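You operate a simulated robot arm through the tools that you are given. There is no shell and no other tool. Be economical: measure what you need, move in short steps, check, and stop when the job is done.

You run a simulated two-armed robot. Do the job below in one go: nothing can be reset, and whatever is moved stays where it is left.

JOB
Pick up the black band slim sensor with one hand, pass it to the other hand and put it on the carton end of the tube bench.

The check looks at the end state, three seconds after you hand in, the way a careful person would. Anything else that was tipped, shoved, dropped, spilled or broken makes it a failure.

ROBOT AND FRAMES
Two 7-joint arms with two-finger parallel grippers on one trunk, on a base that drives. Base frame: it is fixed to the floor where the robot stands at the start and does not move with it; the origin is under the middle of the robot, x ahead of it, y to its left, z up; the surface under the hand at the start is at about z = 800. Units: mm, rad, N and s.
The left shoulder is at the start at [124, 171, 1162], the right one opposite. With the tool pointing down near the work surface each hand reaches from about 380 to 900 mm from the robot's upright axis, wherever it stands, measured 20 degrees to its own side. Places, roughly: black band slim sensor (4x4x11 cm) [600, -200, 800]; carton end of the tube bench [-3700, 1700, 800]. Payload 4.4 kg a hand.
The TCP of each hand is the grasp point between the finger pads, 23 mm short of the fingertips. In the tool frame z runs along the fingers and y along their closing line. The gripper opens to 94 mm. The fingers are 38 mm wide and 10 mm thick; the gripper's body (54 by 96 mm) begins 39 mm behind the TCP.
Orientation is that of the tool frame in the base frame, as a unit quaternion [w, x, y, z]. With the fingers straight down and closing along the base's y, the tool's x points along the base's -x, its y along +y and its z along -z.

CONTROLS
- The arms move only by the tool play_rows. It takes "left_deltas", "right_deltas" or both (then of equal length, played together; a hand with none holds still); each is a list of rows, each a list of 3 entries, a list of its own where there are three numbers: the shift along the tool's x, y, z in units of 50 mm (1.0 is 50 mm), then the turn, a rotation vector about the tool's x, y, z in units of 8 degrees (1.0 is 8 degrees), then the finger opening in cm, from 0 to 9.4. In form: [[[tx, ty, tz], [wx, wy, wz], jaw], ...]. A call has 1 to 10 rows; each row shifts and turns the commanded pose from where the row before left it, along the tool's axes as they then stand. A call with a number of a shift or a turn outside -1 to 1 is refused whole. Rows are played at 5 a second. More than 50 mm and 0.15 rad between two rows, or a gripper value outside its range, and nothing of the call is played. A pose out of reach is approached as far as the arm can. The call stops where the force on the tool passes 40 N (or 10 N more than at its start, if that is more) or the arm is blocked; 0.2 s more then pass. The fingers move at their own pace (about 72 mm/s each) and stop on an object; they squeeze with about 21 N. The grip force told is the motor's: it shows also when the fingers shut on nothing. Time passes only in rows, and 0.2 s behind the last, so rows that do not move let the fingers close. The reply holds the time, the measured pose of the TCP, the force on the tool along the base axes, the opening and the grip force, in the units named above and with some noise, with the torque about the TCP (base axes, N m) and any sound that the robot's microphone picked up.
- Cameras (640 x 400 px; columns grow to the right, rows downward): "scene" is now at [229.9, -48.4, 1309.9]; the picture's right is [-0.51, -0.86, 0.00], its down [-0.43, 0.26, -0.86] and it looks along [0.74, -0.44, -0.51] (base axes); focal length 268 px, centre (320, 200). "left" rides on the left gripper at [86, -16, -74] in its tool frame; the picture's right is [0.18, 0.98, 0.00], its down [-0.58, 0.11, -0.81] and it looks along [-0.79, 0.15, 0.59] (tool axes); focal length 243 px, centre (320, 200). "right" rides on the right gripper at [86, 16, -74] in its tool frame; the picture's right is [-0.18, 0.98, 0.00], its down [-0.58, -0.11, -0.81] and it looks along [-0.79, -0.15, 0.59] (tool axes); focal length 243 px, centre (320, 200). There is no depth. A picture from a camera that has moved, and an enlarged one, comes with that camera's place and axes in the base frame and with its lens.
- grab_frame(camera): a new picture of that camera. No time passes.
- move_column(by): slides the trunk up (or, below 0, down) by that many mm; the arms and the scene camera ride with it, the base frame stays. It gives what a move gives, with no picture.
- roll_base(legs): drives the robot by 1 to 6 legs, each [ahead, left, turn to the left] in mm, mm and rad, along the robot's own axes; the way and the turn of a leg run together, so that a leg with both is an arc; at most 1500 mm and 3.142 rad a leg. The arms and the cameras ride along, it lands a little off, and it stops where it bumps. It gives what a move gives.
- turn_head(pan, tilt): turns the head with the scene camera to pan (to the left, within 1.396 rad either way) and tilt (down, from -0.506 to 1.204), counted from straight ahead of the robot. It gives what a move gives.
- zoom(camera, box): a new picture of the part [left, top, right, bottom] of that camera's present view, enlarged. No time passes.
- hand_in(): hands the job in; it is judged then, once.

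Work in short steps. Places have to be worked out from the pictures, the camera data and where the tool is seen: move nearer, look again, correct. Check each grasp and each placing, and mend what went wrong. You have 120 turns and 92 pictures in all, those below and enlarged ones among them. Open the grippers and draw the arms clear of the work before you hand the job in, unless the task says otherwise; then end with one line.

The tools are called after ">>>" as a command line: name --argument value ..., lists and objects as JSON in quotes. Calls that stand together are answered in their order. play_rows: Moves the arms, as the interface text tells. Its arguments: {"type":"object","properties":{"left_deltas":{"type":"array","items":{"type":"array"}},"right_deltas":{"type":"array","items":{"type":"array"}}},"required":[]} The other tools are called the same way: move_column (by) slides the trunk up or down; roll_base (legs) drives the base; turn_head (pan, tilt) turns the head that bears the scene camera; grab_frame (camera) takes a picture; zoom (camera, box) takes an enlarged picture of a part of a camera's view; hand_in () hands the job in.

At the start:

```text
time_s: 0.0
left_position: [505.1, 35.7, 1053.7]
left_orientation: [0.001, 0.0, 1.0, -0.001]
left_wrist_force: [-0.3, 0.7, -0.4]
left_ft_torque: [0.01, -0.05, 0.01]
left_gripper_width: 94.3
left_finger_force: 0.0
right_position: [449.0, -451.7, 1072.1]
right_orientation: [0.0, 0.0, 1.0, 0.0]
right_wrist_force: [0.2, 0.3, -0.4]
right_ft_torque: [0.01, -0.02, 0.03]
right_gripper_width: 93.9
right_finger_force: 0.1
trunk travel left (down, up): [-175.0, 213.0]
robot x, y, heading: [3.0, 1.3, -0.001]
head pan, tilt: [-0.541, 0.532]
```

scene: 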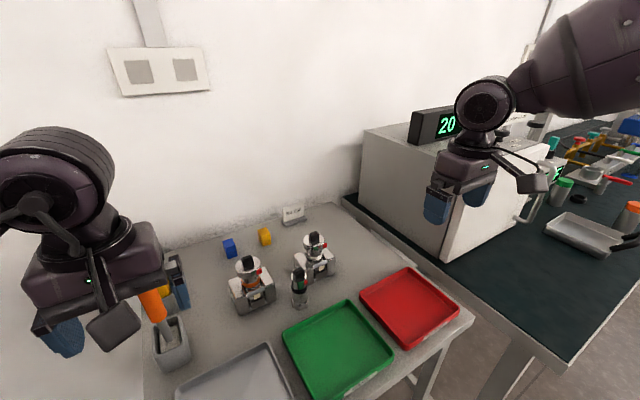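
right: 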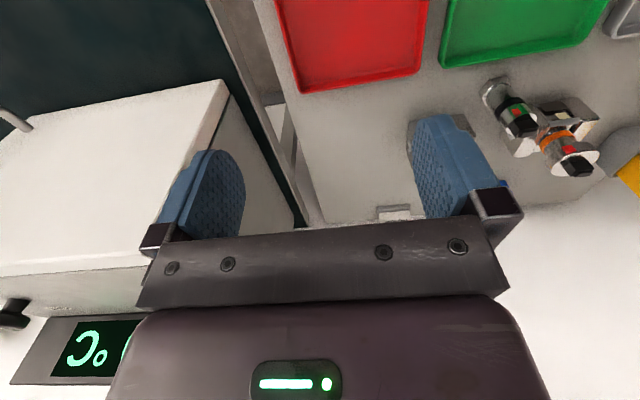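
left: 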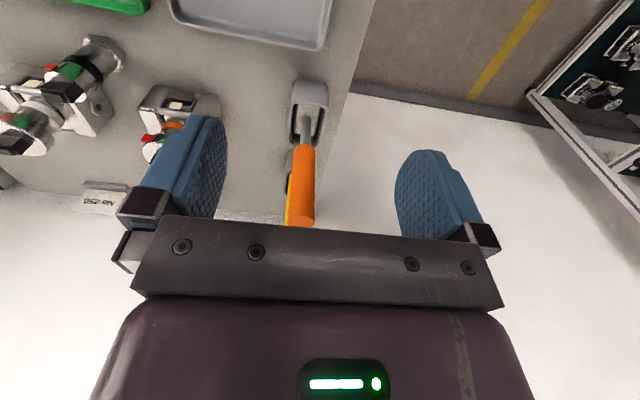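

The scene shows three sensor-like items on the bench; I zoom in to tell which has the black band.

>>> zoom --camera "scene" --box '[200, 200, 380, 320]'

>>> zoom --camera "right" --box '[440, 50, 640, 200]'

>>> zoom --camera "left" --box '[0, 20, 240, 170]'

```text
3.33 times, centred on (290, 260) of scene
camera zoom: at [229.9, -48.4, 1309.9], right [-0.51, -0.86, 0.0], down [-0.43, 0.26, -0.86], along [0.74, -0.44, -0.51], focal length 894 px, centre (420, 0)
```

zoom: 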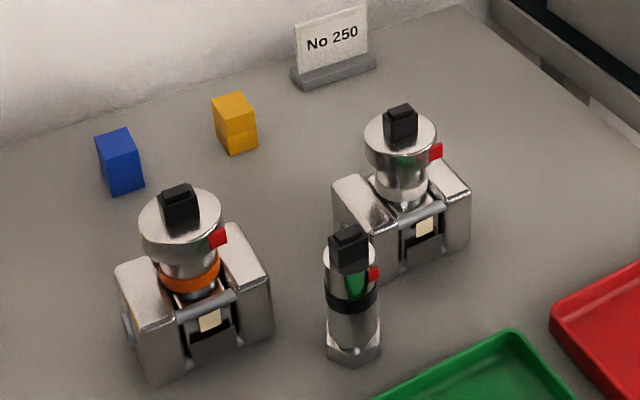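

```text
2.67 times, centred on (540, 125) of right
camera zoom: at [360.6, -434.4, 1147.2], right [0.18, 0.98, 0.0], down [0.58, -0.11, 0.81], along [0.79, -0.15, -0.59], focal length 647 px, centre (-267, 400)
```

zoom: 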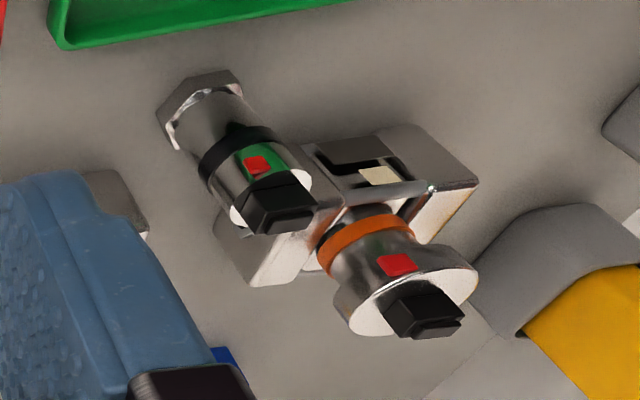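

```text
2.67 times, centred on (120, 95) of left
camera zoom: at [419.6, 18.8, 1128.8], right [-0.18, 0.98, 0.0], down [0.58, 0.11, 0.81], along [0.79, 0.15, -0.59], focal length 647 px, centre (853, 480)
```

zoom: 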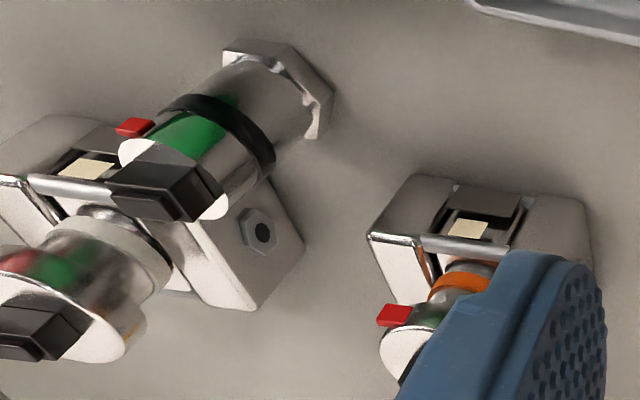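

The black‑banded slim sensor stands free at about [596, -213], with the two clamped sensors behind it (x ≥ 635). I bring the right hand above it at a safe height.

>>> play_rows --right_deltas '[[[-0.58, 0.95, 0.24], [0, 0, 0], 9.4], [[-0.58, 0.95, 0.24], [0, 0, 0], 9.4], [[-0.58, 0.95, 0.24], [0, 0, 0], 9.4], [[-0.58, 0.95, 0.24], [0, 0, 0], 9.4], [[-0.58, 0.95, 0.24], [0, 0, 0], 9.4], [[0, 0, 0], [0, 0, 0], 9.4]]'

>>> grab_frame --camera "right"

>>> grab_frame --camera "scene"

```text
refused: row 1 steps farther than a row can; nothing moved
```

```text
85 pictures are left
camera right: at [360.6, -434.4, 1147.2], right [0.18, 0.98, 0.0], down [0.58, -0.11, 0.81], along [0.79, -0.15, -0.59], focal length 243 px, centre (320, 200)
```

right: 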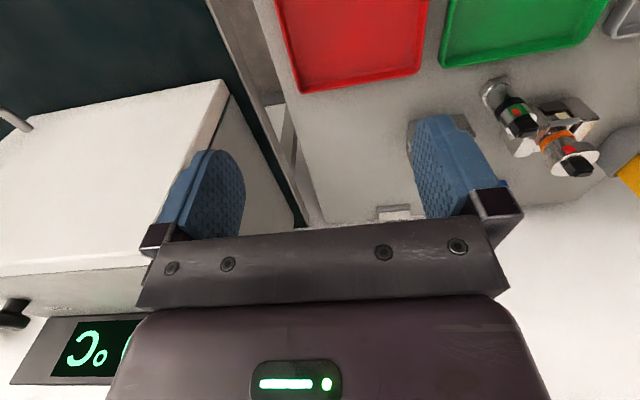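

```text
84 pictures are left
camera scene: at [229.9, -48.4, 1309.9], right [-0.51, -0.86, 0.0], down [-0.43, 0.26, -0.86], along [0.74, -0.44, -0.51], focal length 268 px, centre (320, 200)
```

scene: 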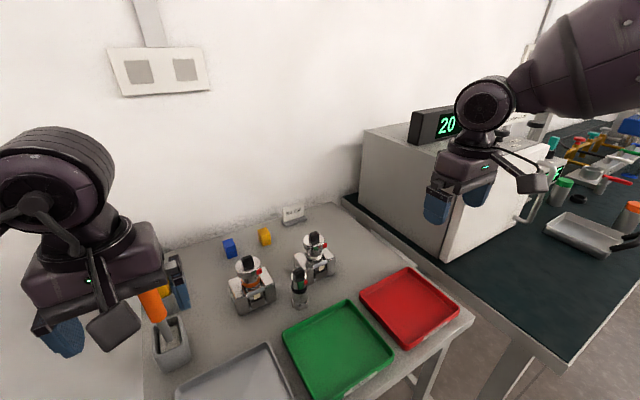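

The step limit is on the vector length (50 mm), so I use smaller steps for the same move.

>>> play_rows --right_deltas '[[[-0.417, 0.682, 0.17], [0, 0, 0], 9.4], [[-0.417, 0.682, 0.17], [0, 0, 0], 9.4], [[-0.417, 0.682, 0.17], [0, 0, 0], 9.4], [[-0.417, 0.682, 0.17], [0, 0, 0], 9.4], [[-0.417, 0.682, 0.17], [0, 0, 0], 9.4], [[-0.417, 0.682, 0.17], [0, 0, 0], 9.4], [[-0.417, 0.682, 0.17], [0, 0, 0], 9.4], [[0, 0, 0], [0, 0, 0], 9.4]]'

>>> grab_frame --camera "right"

>>> grab_frame --camera "scene"

```text
time_s: 1.8
left_position: [505.7, 35.0, 1053.9]
left_orientation: [0.001, 0.0, 1.0, 0.0]
left_wrist_force: [-0.7, 0.0, -0.1]
left_ft_torque: [0.01, 0.0, 0.03]
left_gripper_width: 93.9
left_finger_force: 0.0
right_position: [594.6, -213.8, 1015.2]
right_orientation: [0.002, 0.001, 1.0, -0.001]
right_wrist_force: [0.6, 0.1, 0.3]
right_ft_torque: [-0.03, 0.01, -0.03]
right_gripper_width: 93.8
right_finger_force: 0.0
trunk travel left (down, up): [-175.0, 213.0]
robot x, y, heading: [-0.5, 1.2, 0.004]
head pan, tilt: [-0.541, 0.532]
```

```text
83 pictures are left
camera right: at [506.4, -196.3, 1088.9], right [0.19, 0.98, 0.0], down [0.58, -0.11, 0.81], along [0.79, -0.15, -0.59], focal length 243 px, centre (320, 200)
```

right: 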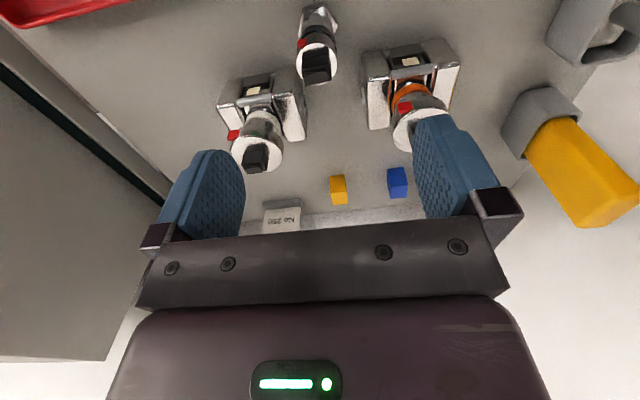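

```text
82 pictures are left
camera scene: at [229.3, -48.4, 1310.1], right [-0.51, -0.86, 0.0], down [-0.43, 0.26, -0.86], along [0.74, -0.44, -0.51], focal length 268 px, centre (320, 200)
```

scene: 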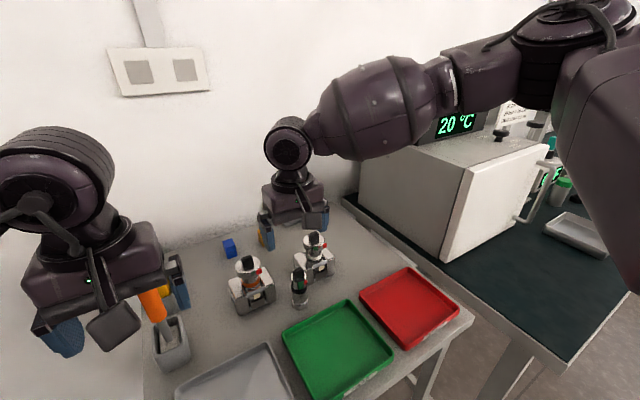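

Both views agree the sensor axis is at about [591, -213]; the neighbours stay clear of the finger lanes above z≈857. I narrow the jaw to 70 mm and come down to just above the cap to check.

>>> play_rows --right_deltas '[[[0.07, 0.01, 0.6], [0, 0, 0], 7.0], [[0, 0, 0.6], [0, 0, 0], 7.0], [[0, 0, 0.6], [0, 0, 0], 7.0], [[0, 0, 0], [0, 0, 0], 7.0]]'

>>> grab_frame --camera "right"

>>> zoom --camera "scene" --box '[200, 180, 380, 320]'

```text
time_s: 2.8
left_position: [504.2, 35.1, 1054.0]
left_orientation: [0.001, 0.0, 1.0, -0.001]
left_wrist_force: [-0.7, -0.7, -0.7]
left_ft_torque: [0.01, -0.02, -0.01]
left_gripper_width: 94.4
left_finger_force: 0.0
right_position: [574.4, -232.8, 936.7]
right_orientation: [0.001, 0.0, 1.0, 0.0]
right_wrist_force: [-0.2, 0.1, 0.0]
right_ft_torque: [0.03, -0.02, 0.0]
right_gripper_width: 70.2
right_finger_force: 0.1
right hand out of reach, approached as far as the arm can: row 1, 2, 3
trunk travel left (down, up): [-175.0, 213.0]
robot x, y, heading: [2.4, -0.9, -0.0]
head pan, tilt: [-0.541, 0.532]
```

```text
81 pictures are left
camera right: at [486.5, -216.7, 1011.9], right [0.18, 0.98, 0.0], down [0.58, -0.11, 0.81], along [0.79, -0.15, -0.59], focal length 243 px, centre (320, 200)
```

right: 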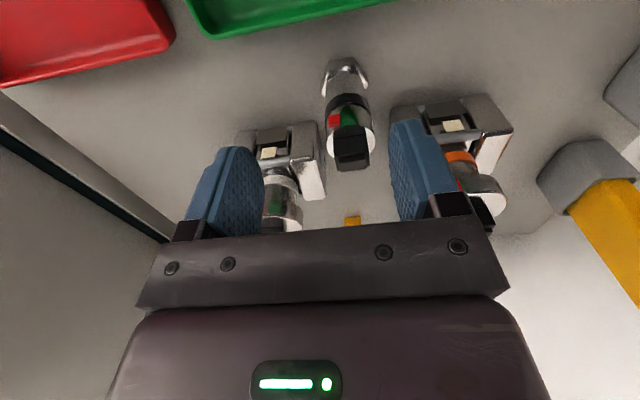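

```text
2.86 times, centred on (290, 250) of scene
camera zoom: at [229.6, -48.3, 1310.0], right [-0.51, -0.86, 0.0], down [-0.43, 0.26, -0.86], along [0.74, -0.44, -0.51], focal length 767 px, centre (406, 57)
```

zoom: 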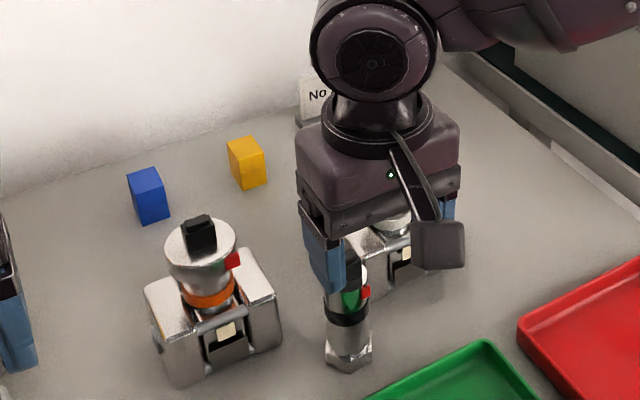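

The hand fell short (about 17 mm in x, 20 mm in y), likely a joint limit at this posture. I go up a little and see whether the commanded pose is kept.

>>> play_rows --right_deltas '[[[0, 0, -0.5], [0, 0, 0], 7.0], [[0, 0, 0], [0, 0, 0], 7.0]]'

```text
time_s: 3.4
left_position: [506.5, 34.6, 1052.9]
left_orientation: [0.0, 0.0, 1.0, -0.001]
left_wrist_force: [-0.2, 0.8, 0.2]
left_ft_torque: [0.0, 0.01, -0.02]
left_gripper_width: 94.2
left_finger_force: 0.0
right_position: [574.6, -232.4, 961.5]
right_orientation: [-0.001, -0.001, 1.0, 0.0]
right_wrist_force: [0.1, 0.8, -0.2]
right_ft_torque: [-0.01, 0.03, 0.0]
right_gripper_width: 70.3
right_finger_force: 0.1
trunk travel left (down, up): [-175.0, 213.0]
robot x, y, heading: [-2.2, -1.0, -0.002]
head pan, tilt: [-0.541, 0.532]
```

The command restarts from the measured pose. I try the lateral correction at this height first.

>>> play_rows --right_deltas '[[[-0.32, 0.38, 0], [0, 0, 0], 7.0], [[0, 0, 0], [0, 0, 0], 7.0]]'

```text
time_s: 4.0
left_position: [506.1, 35.5, 1053.9]
left_orientation: [0.001, 0.0, 1.0, 0.001]
left_wrist_force: [-0.2, 0.5, -0.9]
left_ft_torque: [0.02, 0.05, 0.0]
left_gripper_width: 94.0
left_finger_force: 0.0
right_position: [584.6, -222.8, 966.3]
right_orientation: [0.0, 0.0, 1.0, 0.001]
right_wrist_force: [0.1, 0.4, 0.3]
right_ft_torque: [0.0, -0.01, -0.02]
right_gripper_width: 70.2
right_finger_force: 0.2
right hand out of reach, approached as far as the arm can: row 1
trunk travel left (down, up): [-175.0, 213.0]
robot x, y, heading: [1.5, -1.0, 0.0]
head pan, tilt: [-0.541, 0.532]
```

Rather than force the arm, I'll shift the base slightly (ahead 6, left 10 mm) so the hand is centred, and raise the left hand so I can use the trunk to descend.

>>> play_rows --left_deltas '[[[0, 0, -0.9], [0, 0, 0], 9.4], [[0, 0, -0.9], [0, 0, 0], 9.4], [[0, 0, 0], [0, 0, 0], 9.4]]'

>>> roll_base --legs '[[6, 10, 0]]'

>>> grab_frame --camera "right"

```text
time_s: 4.8
left_position: [504.7, 35.6, 1142.6]
left_orientation: [0.001, 0.0, 1.0, 0.0]
left_wrist_force: [-0.9, 0.1, -0.1]
left_ft_torque: [0.0, 0.03, 0.01]
left_gripper_width: 94.1
left_finger_force: 0.2
right_position: [586.3, -220.6, 965.3]
right_orientation: [0.0, 0.0, 1.0, 0.0]
right_wrist_force: [-0.6, -0.2, 0.1]
right_ft_torque: [-0.01, 0.05, -0.01]
right_gripper_width: 70.0
right_finger_force: 0.0
trunk travel left (down, up): [-175.0, 213.0]
robot x, y, heading: [-2.1, -0.0, -0.002]
head pan, tilt: [-0.541, 0.532]
```

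```text
time_s: 5.6
left_position: [510.4, 46.3, 1143.1]
left_orientation: [0.001, 0.0, 1.0, 0.0]
left_wrist_force: [0.0, -0.7, -1.0]
left_ft_torque: [-0.01, -0.01, 0.01]
left_gripper_width: 93.9
left_finger_force: 0.0
right_position: [591.2, -210.3, 967.0]
right_orientation: [0.0, 0.0, 1.0, 0.0]
right_wrist_force: [-0.7, 0.3, 0.1]
right_ft_torque: [-0.01, 0.03, -0.01]
right_gripper_width: 70.2
right_finger_force: 0.1
trunk travel left (down, up): [-175.0, 213.0]
robot x, y, heading: [3.6, 9.7, -0.002]
head pan, tilt: [-0.541, 0.532]
```

```text
79 pictures are left
camera right: at [502.8, -195.1, 1041.4], right [0.18, 0.98, 0.0], down [0.58, -0.11, 0.81], along [0.79, -0.15, -0.59], focal length 243 px, centre (320, 200)
```

right: 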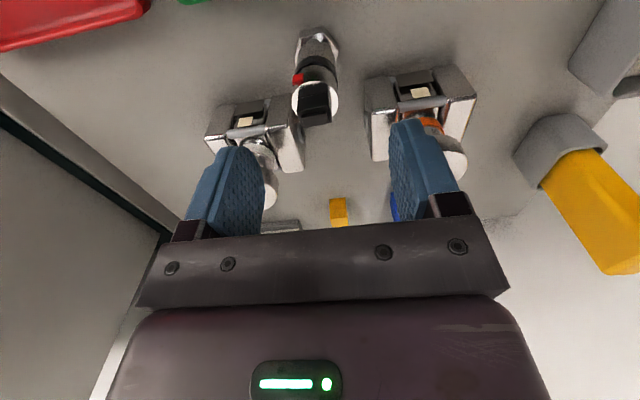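

Triangulating again gives the axis at about [589, -215]. I shift 4 mm in -y and 2 mm in -x, then lower the trunk by 45 mm and check.

>>> play_rows --right_deltas '[[[0.04, -0.08, 0], [0, 0, 0], 7.0], [[0, 0, 0], [0, 0, 0], 7.0]]'

>>> move_column --by -45

>>> grab_frame --camera "right"

>>> zoom --camera "scene" --box '[200, 140, 400, 300]'

```text
time_s: 6.2
left_position: [510.6, 45.4, 1142.9]
left_orientation: [0.001, 0.0, 1.0, 0.0]
left_wrist_force: [0.8, -0.8, 0.4]
left_ft_torque: [-0.01, -0.01, 0.0]
left_gripper_width: 94.1
left_finger_force: 0.1
right_position: [589.0, -215.9, 967.2]
right_orientation: [-0.001, 0.0, 1.0, -0.001]
right_wrist_force: [-0.4, -0.4, 0.4]
right_ft_torque: [-0.01, 0.01, -0.02]
right_gripper_width: 69.8
right_finger_force: 0.1
trunk travel left (down, up): [-175.0, 213.0]
robot x, y, heading: [6.6, 9.1, 0.002]
head pan, tilt: [-0.541, 0.532]
```

```text
time_s: 7.1
left_position: [508.9, 44.3, 1099.6]
left_orientation: [0.003, -0.001, 1.0, 0.0]
left_wrist_force: [-0.6, -0.2, 0.7]
left_ft_torque: [0.01, -0.07, -0.01]
left_gripper_width: 94.2
left_finger_force: 0.0
right_position: [588.6, -216.0, 922.8]
right_orientation: [0.003, 0.0, 1.0, -0.001]
right_wrist_force: [-1.2, 0.0, 0.1]
right_ft_torque: [-0.02, -0.04, 0.01]
right_gripper_width: 70.2
right_finger_force: 0.1
trunk travel left (down, up): [-130.0, 258.0]
robot x, y, heading: [5.3, 9.5, 0.001]
head pan, tilt: [-0.541, 0.532]
```

```text
78 pictures are left
camera right: at [499.4, -199.5, 998.1], right [0.18, 0.98, 0.0], down [0.58, -0.11, 0.81], along [0.8, -0.15, -0.59], focal length 243 px, centre (320, 200)
```

right: 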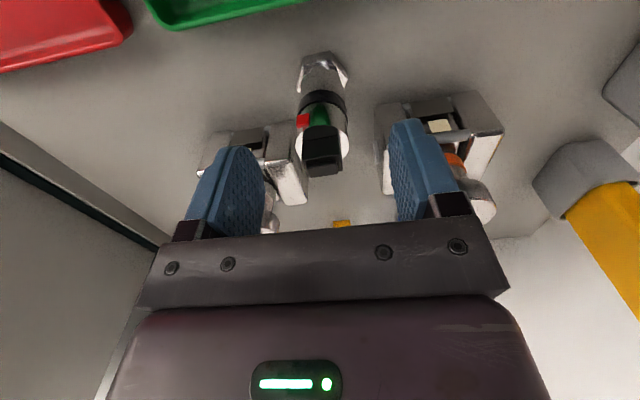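

```text
2.50 times, centred on (300, 220) of scene
camera zoom: at [279.9, -38.6, 1257.7], right [-0.51, -0.86, 0.0], down [-0.43, 0.26, -0.86], along [0.74, -0.44, -0.51], focal length 671 px, centre (370, 150)
```

zoom: 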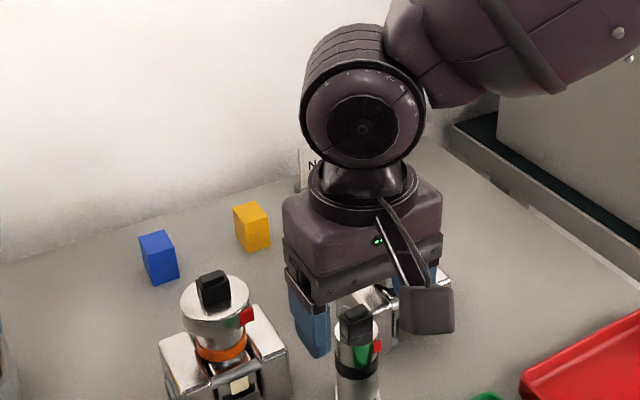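

Axis estimate [589.5, -214] matches the hand [588.6, -216]. I lower the trunk another 42 mm so the pads straddle the upper body.

>>> move_column --by -42

>>> grab_frame --camera "right"

>>> zoom --camera "scene" --box '[200, 140, 400, 300]'

```text
time_s: 7.9
left_position: [508.2, 47.1, 1058.0]
left_orientation: [0.003, 0.0, 1.0, 0.0]
left_wrist_force: [-0.6, -0.8, 0.5]
left_ft_torque: [-0.01, -0.04, -0.01]
left_gripper_width: 94.2
left_finger_force: 0.0
right_position: [587.7, -215.4, 881.8]
right_orientation: [0.002, 0.0, 1.0, 0.0]
right_wrist_force: [-0.3, 0.6, 1.3]
right_ft_torque: [0.0, 0.01, 0.0]
right_gripper_width: 70.2
right_finger_force: 0.1
trunk travel left (down, up): [-88.0, 300.0]
robot x, y, heading: [7.5, 8.0, 0.003]
head pan, tilt: [-0.541, 0.532]
```

```text
76 pictures are left
camera right: at [499.3, -199.3, 956.3], right [0.18, 0.98, 0.0], down [0.58, -0.11, 0.81], along [0.8, -0.15, -0.59], focal length 243 px, centre (320, 200)
```

right: 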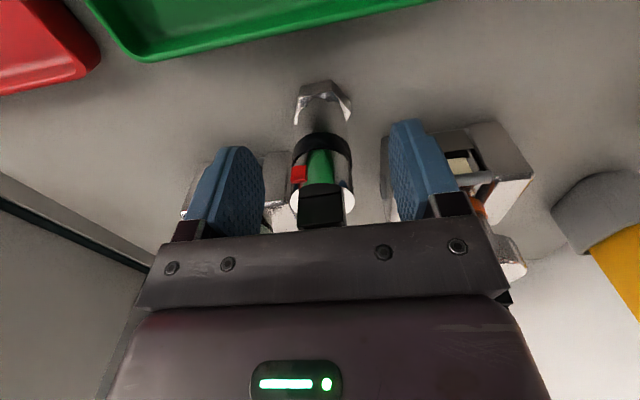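

```text
2.50 times, centred on (300, 220) of scene
camera zoom: at [322.2, -38.3, 1205.4], right [-0.51, -0.86, 0.0], down [-0.43, 0.26, -0.86], along [0.74, -0.44, -0.51], focal length 671 px, centre (370, 150)
```

zoom: 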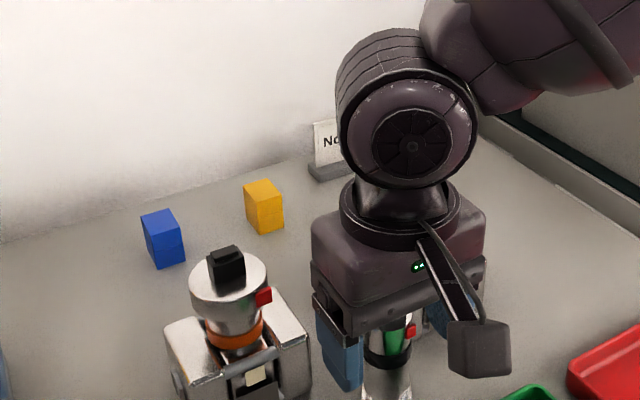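

The sensor sits centred between the pads, with the red tab facing the robot and not under a pad. I close the fingers.

>>> play_rows --right_deltas '[[[0, 0, 0], [0, 0, 0], 4.5], [[0, 0, 0], [0, 0, 0], 2.0], [[0, 0, 0], [0, 0, 0], 1.0], [[0, 0, 0], [0, 0, 0], 1.0], [[0, 0, 0], [0, 0, 0], 1.0]]'

>>> grab_frame --camera "right"

```text
time_s: 9.1
left_position: [512.2, 45.7, 1056.2]
left_orientation: [0.002, 0.0, 1.0, 0.0]
left_wrist_force: [0.1, 0.5, 1.1]
left_ft_torque: [-0.03, 0.01, 0.0]
left_gripper_width: 94.3
left_finger_force: 0.1
right_position: [588.3, -214.9, 879.6]
right_orientation: [0.0, 0.0, 1.0, -0.001]
right_wrist_force: [-0.1, -0.1, 0.0]
right_ft_torque: [0.03, 0.05, -0.02]
right_gripper_width: 33.3
right_finger_force: 21.3
trunk travel left (down, up): [-88.0, 300.0]
robot x, y, heading: [4.9, 10.0, -0.002]
head pan, tilt: [-0.541, 0.532]
```

```text
74 pictures are left
camera right: at [500.9, -199.6, 953.9], right [0.18, 0.98, 0.0], down [0.58, -0.11, 0.81], along [0.79, -0.15, -0.59], focal length 243 px, centre (320, 200)
```

right: 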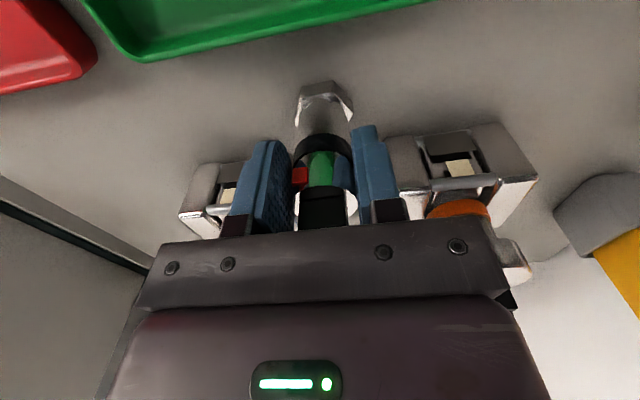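

Gripped at 33 mm width with 21 N. I lift straight up with the trunk and verify the hold.

>>> move_column --by 120

>>> grab_frame --camera "right"

>>> grab_frame --camera "scene"

```text
time_s: 10.6
left_position: [512.7, 44.8, 1172.6]
left_orientation: [-0.001, 0.0, 1.0, 0.0]
left_wrist_force: [0.3, 0.4, -0.8]
left_ft_torque: [0.0, 0.0, 0.0]
left_gripper_width: 94.3
left_finger_force: 0.1
right_position: [582.3, -215.8, 1041.9]
right_orientation: [0.046, -0.001, 0.999, 0.0]
right_wrist_force: [0.7, -0.1, -3.4]
right_ft_torque: [-0.01, 0.08, -0.01]
right_gripper_width: 33.2
right_finger_force: 20.8
trunk travel left (down, up): [-208.0, 180.0]
robot x, y, heading: [11.9, 6.7, -0.001]
head pan, tilt: [-0.541, 0.532]
```

```text
73 pictures are left
camera right: at [488.9, -200.1, 1109.1], right [0.18, 0.98, 0.02], down [0.51, -0.11, 0.86], along [0.84, -0.15, -0.52], focal length 243 px, centre (320, 200)
```

right: 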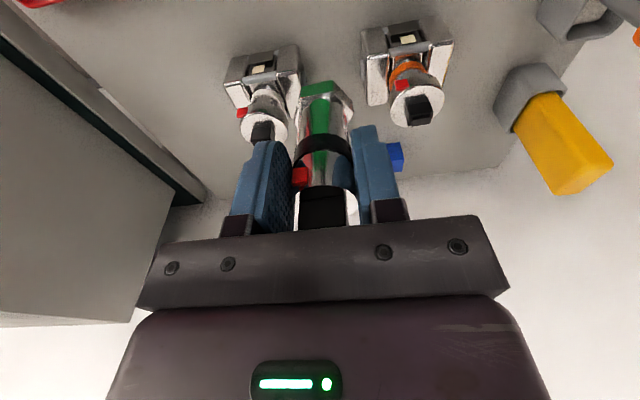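

```text
72 pictures are left
camera scene: at [207.6, -39.0, 1345.8], right [-0.51, -0.86, 0.0], down [-0.44, 0.26, -0.86], along [0.74, -0.44, -0.51], focal length 268 px, centre (320, 200)
```

scene: 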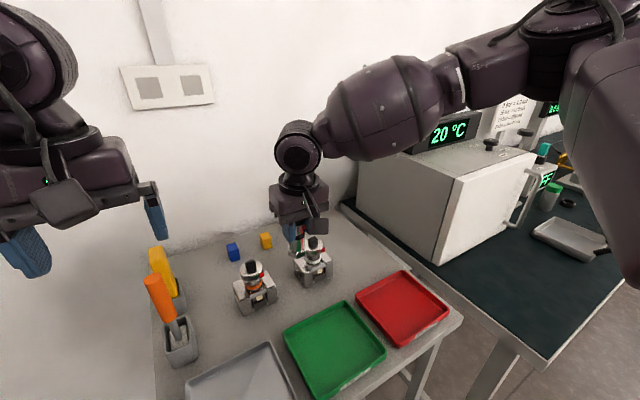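

The sensor is firmly held. Before driving I turn the head left to see the room.

>>> turn_head --pan 1.39 --tilt 0.35

>>> grab_frame --camera "scene"

```text
time_s: 12.5
left_position: [510.8, 45.3, 1176.6]
left_orientation: [0.001, 0.0, 1.0, 0.0]
left_wrist_force: [-0.6, -0.2, -0.1]
left_ft_torque: [0.01, 0.03, -0.01]
left_gripper_width: 94.0
left_finger_force: 0.1
right_position: [582.3, -216.4, 1044.5]
right_orientation: [0.047, -0.001, 0.999, 0.0]
right_wrist_force: [-1.2, -0.1, -2.0]
right_ft_torque: [0.0, 0.0, 0.0]
right_gripper_width: 33.2
right_finger_force: 20.5
trunk travel left (down, up): [-208.0, 180.0]
robot x, y, heading: [4.9, 10.7, 0.002]
head pan, tilt: [1.389, 0.351]
```

```text
71 pictures are left
camera scene: at [145.0, 99.4, 1363.2], right [0.98, -0.18, 0.0], down [-0.06, -0.34, -0.94], along [0.17, 0.92, -0.34], focal length 268 px, centre (320, 200)
```

scene: 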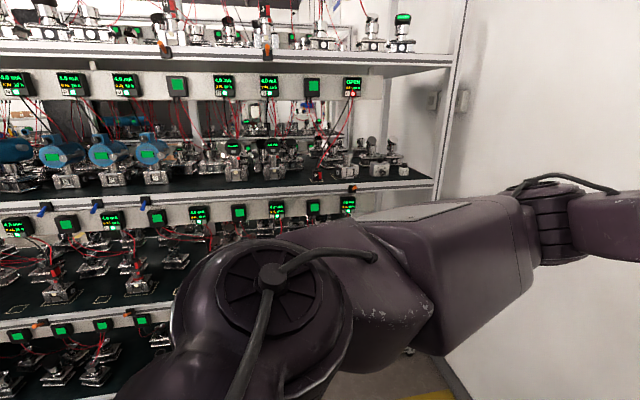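

A shelf rack stands at y≈1150 on the left. I back off 350 mm from the bench, then turn left 90° and look toward the rest of the room.

>>> roll_base --legs '[[-350, 0, 0], [0, 0, 1.5]]'

>>> turn_head --pan 0.9 --tilt 0.3

>>> grab_frame --camera "scene"

```text
time_s: 18.4
left_position: [-343.4, 514.8, 1175.0]
left_orientation: [0.001, -0.683, 0.73, 0.0]
left_wrist_force: [-0.4, 0.2, -1.3]
left_ft_torque: [0.0, 0.01, -0.01]
left_gripper_width: 94.0
left_finger_force: 0.1
right_position: [-78.9, 569.8, 1044.0]
right_orientation: [0.035, -0.681, 0.73, 0.032]
right_wrist_force: [0.2, 0.0, -3.8]
right_ft_torque: [-0.01, 0.04, 0.0]
right_gripper_width: 32.9
right_finger_force: 21.3
trunk travel left (down, up): [-208.0, 180.0]
robot x, y, heading: [-346.4, 6.5, 1.504]
head pan, tilt: [1.389, 0.351]
```

```text
time_s: 19.4
left_position: [-343.4, 516.3, 1175.0]
left_orientation: [0.0, -0.682, 0.731, 0.0]
left_wrist_force: [0.0, -0.3, 0.3]
left_ft_torque: [0.0, 0.02, 0.0]
left_gripper_width: 93.9
left_finger_force: 0.0
right_position: [-79.0, 569.4, 1044.5]
right_orientation: [0.034, -0.682, 0.73, 0.032]
right_wrist_force: [0.1, -0.5, -2.8]
right_ft_torque: [-0.05, 0.01, 0.01]
right_gripper_width: 33.0
right_finger_force: 20.5
trunk travel left (down, up): [-208.0, 180.0]
robot x, y, heading: [-343.6, 8.8, 1.505]
head pan, tilt: [0.901, 0.3]
```

```text
70 pictures are left
camera scene: at [-403.4, 192.3, 1367.9], right [0.67, 0.74, 0.0], down [0.22, -0.2, -0.96], along [-0.71, 0.64, -0.3], focal length 268 px, centre (320, 200)
```

scene: 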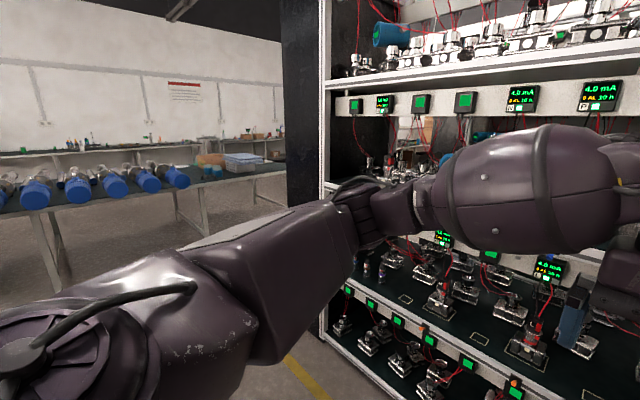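

The tube bench with blue tubes is visible, its carton end at the right. I zoom on it.

>>> zoom --camera "scene" --box '[150, 110, 310, 210]'

```text
4.00 times, centred on (230, 160) of scene
camera zoom: at [-403.4, 192.3, 1367.9], right [0.67, 0.74, 0.0], down [0.22, -0.2, -0.96], along [-0.71, 0.64, -0.3], focal length 1073 px, centre (680, 360)
```

zoom: 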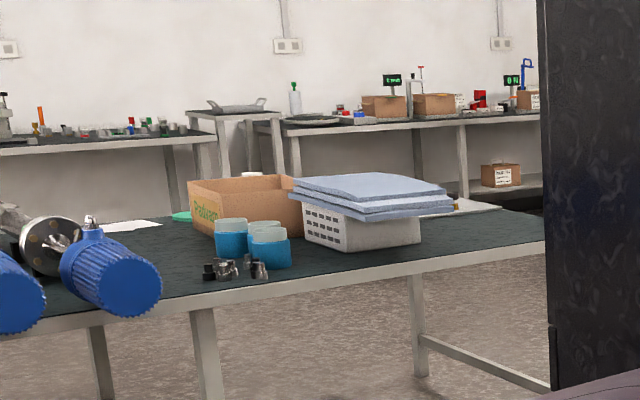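

The carton end shows a carton, blue cups and a crate with cloths, with free bench at the end. I turn to face -x and look at the way ahead before driving.

>>> roll_base --legs '[[0, 0, 1.63]]'

>>> turn_head --pan -0.3 --tilt 0.35

>>> grab_frame --camera "scene"

```text
time_s: 23.7
left_position: [-847.4, -19.1, 1176.0]
left_orientation: [0.0, 1.0, -0.006, -0.001]
left_wrist_force: [-0.5, -0.2, 0.3]
left_ft_torque: [0.0, -0.04, 0.01]
left_gripper_width: 93.7
left_finger_force: 0.1
right_position: [-915.5, 241.6, 1045.0]
right_orientation: [0.0, 0.999, -0.006, -0.047]
right_wrist_force: [0.5, -0.8, -2.8]
right_ft_torque: [0.01, -0.03, 0.04]
right_gripper_width: 33.1
right_finger_force: 21.2
trunk travel left (down, up): [-208.0, 180.0]
robot x, y, heading: [-344.0, 10.6, 3.127]
head pan, tilt: [0.901, 0.3]
```

```text
time_s: 25.1
left_position: [-848.7, -19.5, 1175.0]
left_orientation: [0.0, 1.0, -0.006, -0.001]
left_wrist_force: [0.1, 0.6, 0.0]
left_ft_torque: [0.03, -0.02, 0.01]
left_gripper_width: 94.0
left_finger_force: 0.2
right_position: [-916.6, 242.9, 1045.0]
right_orientation: [0.0, 0.999, -0.006, -0.046]
right_wrist_force: [-0.2, -0.2, -3.0]
right_ft_torque: [0.0, -0.02, 0.0]
right_gripper_width: 33.3
right_finger_force: 20.8
trunk travel left (down, up): [-208.0, 180.0]
robot x, y, heading: [-344.9, 9.8, 3.127]
head pan, tilt: [-0.3, 0.351]
```

```text
68 pictures are left
camera scene: at [-553.5, 37.5, 1363.2], right [0.31, 0.95, 0.0], down [0.33, -0.11, -0.94], along [-0.89, 0.29, -0.34], focal length 268 px, centre (320, 200)
```

scene: 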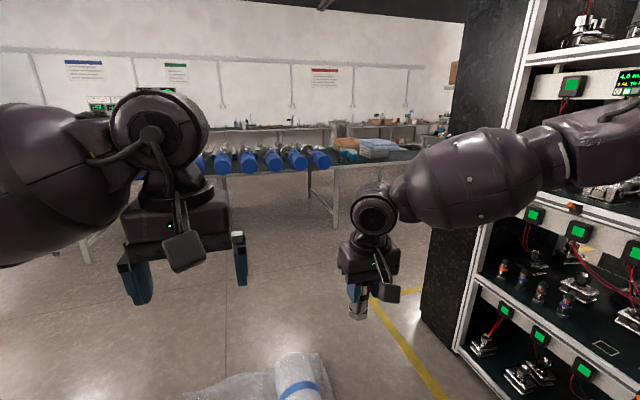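

Something wrapped lies on the floor ahead. I tilt the head down to locate it.

>>> turn_head --pan 0.0 --tilt 0.85

>>> grab_frame --camera "scene"

```text
time_s: 26.0
left_position: [-847.5, -19.4, 1175.5]
left_orientation: [0.0, 1.0, -0.006, -0.001]
left_wrist_force: [0.7, -0.2, 0.1]
left_ft_torque: [0.01, -0.01, 0.0]
left_gripper_width: 94.0
left_finger_force: 0.2
right_position: [-916.4, 242.5, 1044.7]
right_orientation: [0.0, 0.999, -0.006, -0.047]
right_wrist_force: [0.1, 0.3, -3.0]
right_ft_torque: [0.01, -0.07, 0.02]
right_gripper_width: 33.0
right_finger_force: 21.1
trunk travel left (down, up): [-208.0, 180.0]
robot x, y, heading: [-343.4, 10.0, 3.127]
head pan, tilt: [0.0, 0.85]
```

```text
67 pictures are left
camera scene: at [-543.1, 10.0, 1319.6], right [0.01, 1.0, 0.0], down [0.75, -0.01, -0.66], along [-0.66, 0.01, -0.75], focal length 268 px, centre (320, 200)
```

scene: 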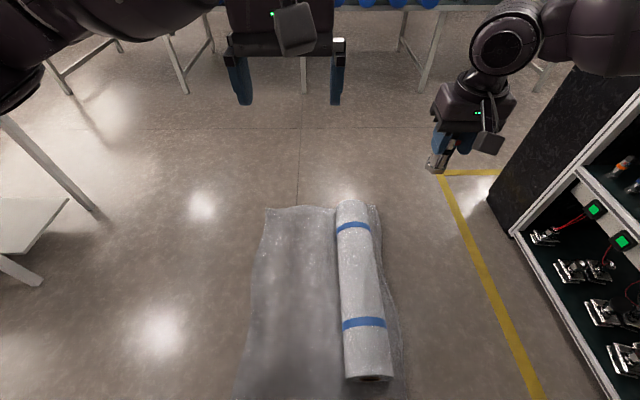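

A bubble-wrap roll lies at x≈-1690…-650, y≈-300…400. I look steeper down to see its near end relative to my base.

>>> turn_head --pan 0.0 --tilt 1.2

>>> grab_frame --camera "scene"

>>> turn_head --pan 0.9 --tilt 0.7

>>> grab_frame --camera "scene"

```text
time_s: 26.9
left_position: [-848.1, -18.7, 1175.6]
left_orientation: [0.0, 1.0, -0.006, -0.001]
left_wrist_force: [0.4, 0.1, 0.0]
left_ft_torque: [0.02, -0.02, -0.02]
left_gripper_width: 94.4
left_finger_force: 0.0
right_position: [-915.6, 241.2, 1044.2]
right_orientation: [0.0, 0.999, -0.006, -0.046]
right_wrist_force: [0.5, 0.0, -2.3]
right_ft_torque: [0.0, -0.02, 0.0]
right_gripper_width: 33.0
right_finger_force: 21.4
trunk travel left (down, up): [-208.0, 180.0]
robot x, y, heading: [-338.4, 9.7, 3.131]
head pan, tilt: [0.0, 1.201]
```

```text
66 pictures are left
camera scene: at [-520.8, 9.7, 1295.8], right [0.01, 1.0, 0.0], down [0.93, -0.01, -0.36], along [-0.36, 0.0, -0.93], focal length 268 px, centre (320, 200)
```

scene: 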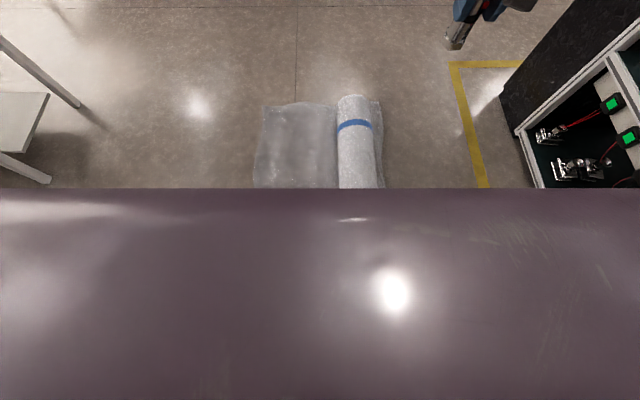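

```text
time_s: 28.1
left_position: [-848.2, -18.7, 1176.2]
left_orientation: [0.0, 1.0, -0.006, 0.0]
left_wrist_force: [1.2, -0.1, 0.0]
left_ft_torque: [-0.01, 0.0, -0.01]
left_gripper_width: 94.0
left_finger_force: 0.0
right_position: [-915.9, 241.2, 1044.3]
right_orientation: [-0.001, 0.999, -0.006, -0.047]
right_wrist_force: [-0.8, 0.1, -3.0]
right_ft_torque: [0.0, -0.03, 0.02]
right_gripper_width: 33.2
right_finger_force: 21.1
trunk travel left (down, up): [-208.0, 180.0]
robot x, y, heading: [-344.8, 11.7, 3.131]
head pan, tilt: [0.901, 0.7]
```

```text
65 pictures are left
camera scene: at [-518.5, -56.8, 1331.7], right [-0.78, 0.63, 0.0], down [0.41, 0.5, -0.76], along [-0.48, -0.59, -0.64], focal length 268 px, centre (320, 200)
```

scene: 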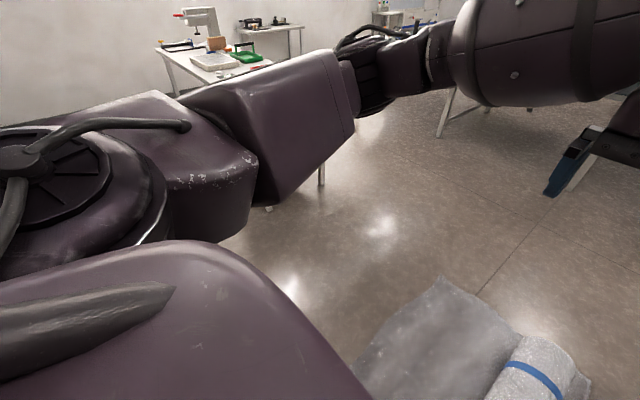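

Left of the wrap the floor is clear (wrap edge y≈-300, bench legs y≈-1400). I back up 120 mm, strafe left 830 mm, then drive ahead in -x past the wrap.

>>> roll_base --legs '[[-120, 0, 0], [0, 830, 0], [1500, 0, 0]]'

>>> turn_head --pan -0.2 --tilt 0.5

>>> grab_frame --camera "scene"

```text
time_s: 43.6
left_position: [-2230.2, -821.5, 1175.2]
left_orientation: [0.0, 1.0, -0.01, 0.0]
left_wrist_force: [0.1, -0.5, 0.1]
left_ft_torque: [-0.03, -0.03, 0.0]
left_gripper_width: 94.4
left_finger_force: 0.0
right_position: [-2296.2, -559.3, 1043.4]
right_orientation: [0.001, 0.999, -0.01, -0.047]
right_wrist_force: [0.1, 0.8, -3.7]
right_ft_torque: [0.04, -0.04, 0.02]
right_gripper_width: 33.1
right_finger_force: 20.8
trunk travel left (down, up): [-208.0, 180.0]
robot x, y, heading: [-1721.0, -795.8, 3.123]
head pan, tilt: [0.901, 0.7]
```

```text
time_s: 44.9
left_position: [-2229.2, -822.2, 1175.5]
left_orientation: [0.0, 1.0, -0.01, -0.001]
left_wrist_force: [0.0, -0.3, -0.2]
left_ft_torque: [0.01, 0.0, 0.01]
left_gripper_width: 94.0
left_finger_force: 0.0
right_position: [-2296.2, -560.5, 1044.3]
right_orientation: [0.0, 0.999, -0.01, -0.047]
right_wrist_force: [0.5, 0.5, -3.0]
right_ft_torque: [0.0, 0.0, 0.0]
right_gripper_width: 33.0
right_finger_force: 21.2
trunk travel left (down, up): [-208.0, 180.0]
robot x, y, heading: [-1725.1, -799.6, 3.122]
head pan, tilt: [-0.201, 0.499]
```

```text
64 pictures are left
camera scene: at [-1935.5, -776.9, 1349.5], right [0.22, 0.98, 0.0], down [0.47, -0.1, -0.88], along [-0.86, 0.19, -0.48], focal length 268 px, centre (320, 200)
```

scene: 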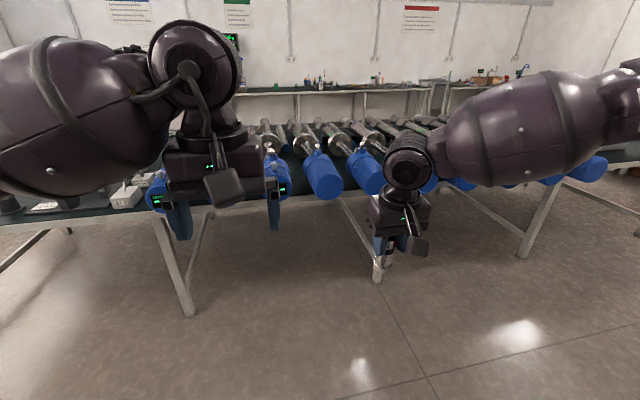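

The bench front legs are at x≈-3160 with tubes overhanging to about -2900. I advance to x≈-2150, then strafe right along the bench toward the carton end and look.

>>> roll_base --legs '[[400, 0, 0], [0, -1500, 0], [0, -400, 0]]'

>>> turn_head --pan -0.3 --tilt 0.5

>>> grab_frame --camera "scene"

```text
time_s: 63.8
left_position: [-2594.4, 1072.6, 1177.4]
left_orientation: [0.0, 1.0, -0.01, -0.002]
left_wrist_force: [-0.2, 0.3, 0.0]
left_ft_torque: [0.01, 0.0, 0.02]
left_gripper_width: 94.0
left_finger_force: 0.1
right_position: [-2658.9, 1335.5, 1044.1]
right_orientation: [0.0, 0.999, -0.011, -0.047]
right_wrist_force: [0.6, 1.0, -2.3]
right_ft_torque: [-0.01, -0.05, 0.04]
right_gripper_width: 33.1
right_finger_force: 20.6
trunk travel left (down, up): [-208.0, 180.0]
robot x, y, heading: [-2083.4, 1098.8, 3.123]
head pan, tilt: [-0.201, 0.499]
```

```text
time_s: 64.5
left_position: [-2593.6, 1072.9, 1174.3]
left_orientation: [0.0, 1.0, -0.01, -0.002]
left_wrist_force: [0.1, -0.6, -0.6]
left_ft_torque: [-0.02, -0.03, 0.01]
left_gripper_width: 94.0
left_finger_force: 0.0
right_position: [-2658.7, 1335.6, 1045.2]
right_orientation: [-0.001, 0.999, -0.01, -0.046]
right_wrist_force: [0.3, 0.7, -3.1]
right_ft_torque: [-0.01, -0.06, -0.01]
right_gripper_width: 32.8
right_finger_force: 21.2
trunk travel left (down, up): [-208.0, 180.0]
robot x, y, heading: [-2087.8, 1100.0, 3.122]
head pan, tilt: [-0.3, 0.499]
```

```text
63 pictures are left
camera scene: at [-2296.8, 1126.6, 1349.5], right [0.32, 0.95, 0.0], down [0.45, -0.15, -0.88], along [-0.83, 0.28, -0.48], focal length 268 px, centre (320, 200)
```

scene: 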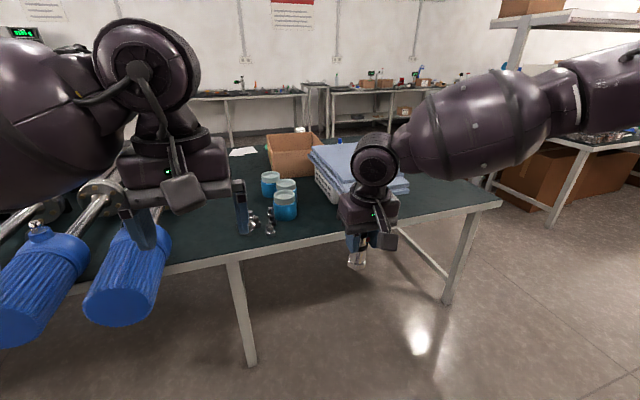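

The bench front edge is near x≈-2975…-3080 and its right end at y≈2150–2250; free top lies to the right of and in front of the crate. I advance 200 mm (away from the pillar) and strafe right 750 mm for a better view.

>>> roll_base --legs '[[200, 0, 0], [0, -750, 0]]'

>>> turn_head --pan 0.0 --tilt 0.6

>>> grab_frame --camera "scene"

>>> grab_frame --camera "left"

```text
time_s: 72.7
left_position: [-2774.9, 1829.3, 1175.0]
left_orientation: [0.0, 1.0, -0.014, -0.002]
left_wrist_force: [0.4, 0.2, -0.3]
left_ft_torque: [-0.01, 0.02, 0.0]
left_gripper_width: 94.0
left_finger_force: 0.0
right_position: [-2839.5, 2092.1, 1045.1]
right_orientation: [-0.001, 0.999, -0.014, -0.047]
right_wrist_force: [-0.2, -0.2, -1.8]
right_ft_torque: [-0.02, -0.05, 0.01]
right_gripper_width: 33.0
right_finger_force: 20.9
trunk travel left (down, up): [-208.0, 180.0]
robot x, y, heading: [-2268.0, 1851.9, 3.116]
head pan, tilt: [-0.3, 0.499]
```

```text
time_s: 73.5
left_position: [-2775.5, 1829.7, 1176.1]
left_orientation: [0.0, 1.0, -0.013, -0.001]
left_wrist_force: [0.8, -0.3, 0.5]
left_ft_torque: [0.02, -0.02, 0.01]
left_gripper_width: 94.1
left_finger_force: 0.1
right_position: [-2839.4, 2091.8, 1044.8]
right_orientation: [-0.001, 0.999, -0.014, -0.047]
right_wrist_force: [-0.6, -0.8, -1.7]
right_ft_torque: [-0.01, -0.05, -0.05]
right_gripper_width: 33.0
right_finger_force: 20.9
trunk travel left (down, up): [-208.0, 180.0]
robot x, y, heading: [-2271.9, 1856.5, 3.115]
head pan, tilt: [0.0, 0.6]
```

```text
62 pictures are left
camera scene: at [-2480.4, 1855.2, 1340.4], right [0.03, 1.0, 0.0], down [0.56, -0.02, -0.83], along [-0.82, 0.02, -0.56], focal length 268 px, centre (320, 200)
```

scene: 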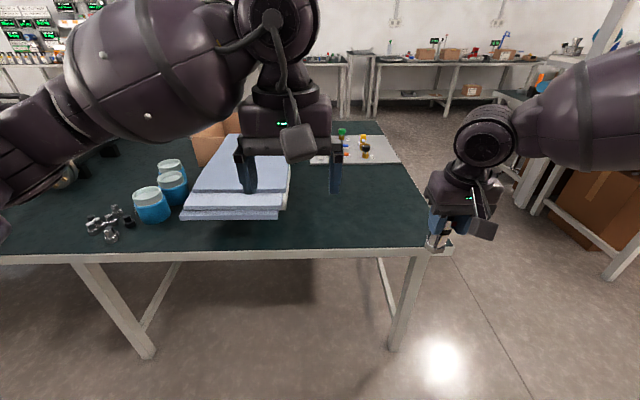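

```text
61 pictures are left
camera left: at [-2687.5, 1843.6, 1250.9], right [0.16, -0.99, 0.0], down [-0.58, -0.09, 0.81], along [-0.8, -0.13, -0.59], focal length 243 px, centre (320, 200)
```

left: 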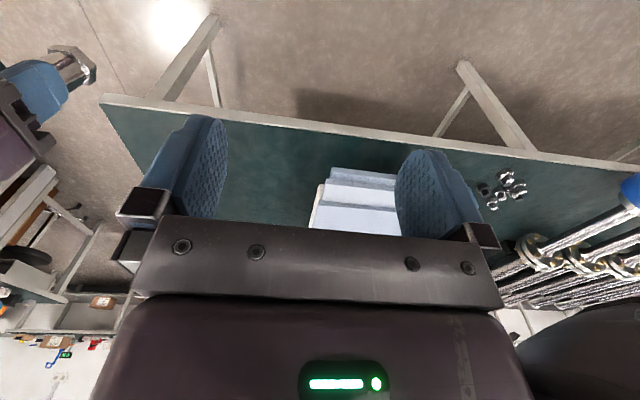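

The top is roughly z≈780–800 with a clear patch right of the crate around [-3200…-3400, 2000]. I do the handover here in free air: straighten the right hand (≈5°) and start yawing the left hand so it can later approach horizontally with its camera up.

>>> play_rows --left_deltas '[[[0, 0.9, 0], [0, 0, 0], 9.4], [[0, 0.9, 0], [0, 0, 0], 9.4], [[0, 0, 0], [0, 0, -1], 9.4], [[0, 0, 0], [0, 0, -1], 9.4], [[0, 0, 0], [0, 0, -1], 9.4], [[0, 0, 0], [0, 0, -1], 9.4], [[0, 0, 0], [0, 0, -1], 9.4], [[0, 0, 0], [0, 0, -1], 9.4], [[0, 0, 0], [0, 0, -1], 9.4], [[0, 0, 0], [0, 0, -1], 9.4]]' --right_deltas '[[[0, 0, 0], [0, 0.34, 0], 1.0], [[0, 0, 0], [0, 0.335, 0], 1.0], [[0, 0, 0], [0, 0, 0], 1.0], [[0, 0, 0], [0, 0, 0], 1.0], [[0, 0, 0], [0, 0, 0], 1.0], [[0, 0, 0], [0, 0, 0], 1.0], [[0, 0, 0], [0, 0, 0], 1.0], [[0, 0, 0], [0, 0, 0], 1.0], [[0, 0, 0], [0, 0, 0], 1.0], [[0, 0, 0], [0, 0, 0], 1.0]]'

```text
time_s: 75.7
left_position: [-2776.9, 1740.5, 1175.3]
left_orientation: [-0.001, 0.854, 0.52, -0.001]
left_wrist_force: [0.2, 0.2, -0.7]
left_ft_torque: [0.02, 0.0, 0.01]
left_gripper_width: 94.0
left_finger_force: 0.1
right_position: [-2836.1, 2096.4, 1045.9]
right_orientation: [0.001, 1.0, -0.013, -0.001]
right_wrist_force: [-0.1, 0.6, -2.3]
right_ft_torque: [0.0, -0.04, -0.02]
right_gripper_width: 32.9
right_finger_force: 21.3
right hand out of reach, approached as far as the arm can: row 2
trunk travel left (down, up): [-208.0, 180.0]
robot x, y, heading: [-2270.7, 1848.3, 3.111]
head pan, tilt: [0.0, 0.6]
```

Yaw works so far (64°). I finish the yaw to ~88° and begin tilting the fingers up toward horizontal, pointing to the robot's right.

>>> play_rows --left_deltas '[[[0, 0, 0], [0, 0, -1], 9.4], [[0, 0, 0], [0, 0, -1], 9.4], [[0, 0, 0], [0, 0, -1], 9.4], [[0, 0, 0], [0, 1, 0], 9.4], [[0, 0, 0], [0, 1, 0], 9.4], [[0, 0, 0], [0, 1, 0], 9.4], [[0, 0, 0], [0, 1, 0], 9.4], [[0, 0, 0], [0, 1, 0], 9.4], [[0, 0, 0], [0, 1, 0], 9.4], [[0, 0, 0], [0, 1, 0], 9.4]]'

>>> grab_frame --camera "scene"

```text
time_s: 77.9
left_position: [-2777.9, 1738.9, 1174.9]
left_orientation: [-0.323, 0.643, 0.604, 0.342]
left_wrist_force: [-0.6, -0.9, -0.3]
left_ft_torque: [0.0, 0.0, 0.02]
left_gripper_width: 93.8
left_finger_force: 0.0
right_position: [-2835.9, 2095.5, 1046.8]
right_orientation: [0.001, 1.0, -0.014, 0.0]
right_wrist_force: [0.2, -0.3, -2.4]
right_ft_torque: [0.01, -0.07, 0.01]
right_gripper_width: 32.9
right_finger_force: 20.8
trunk travel left (down, up): [-208.0, 180.0]
robot x, y, heading: [-2270.4, 1850.7, 3.116]
head pan, tilt: [0.0, 0.6]
```

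```text
60 pictures are left
camera scene: at [-2480.6, 1854.7, 1340.4], right [0.03, 1.0, 0.0], down [0.56, -0.01, -0.82], along [-0.82, 0.02, -0.57], focal length 268 px, centre (320, 200)
```

scene: 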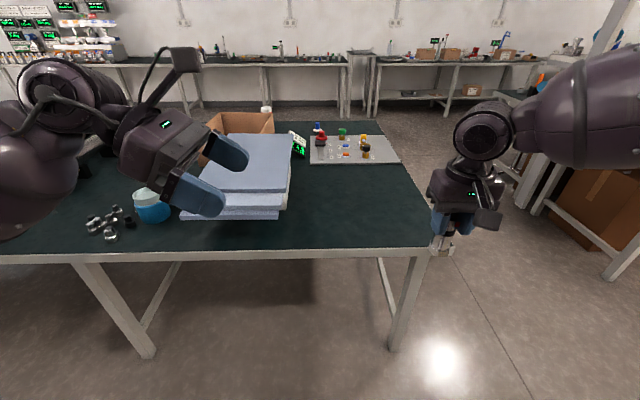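

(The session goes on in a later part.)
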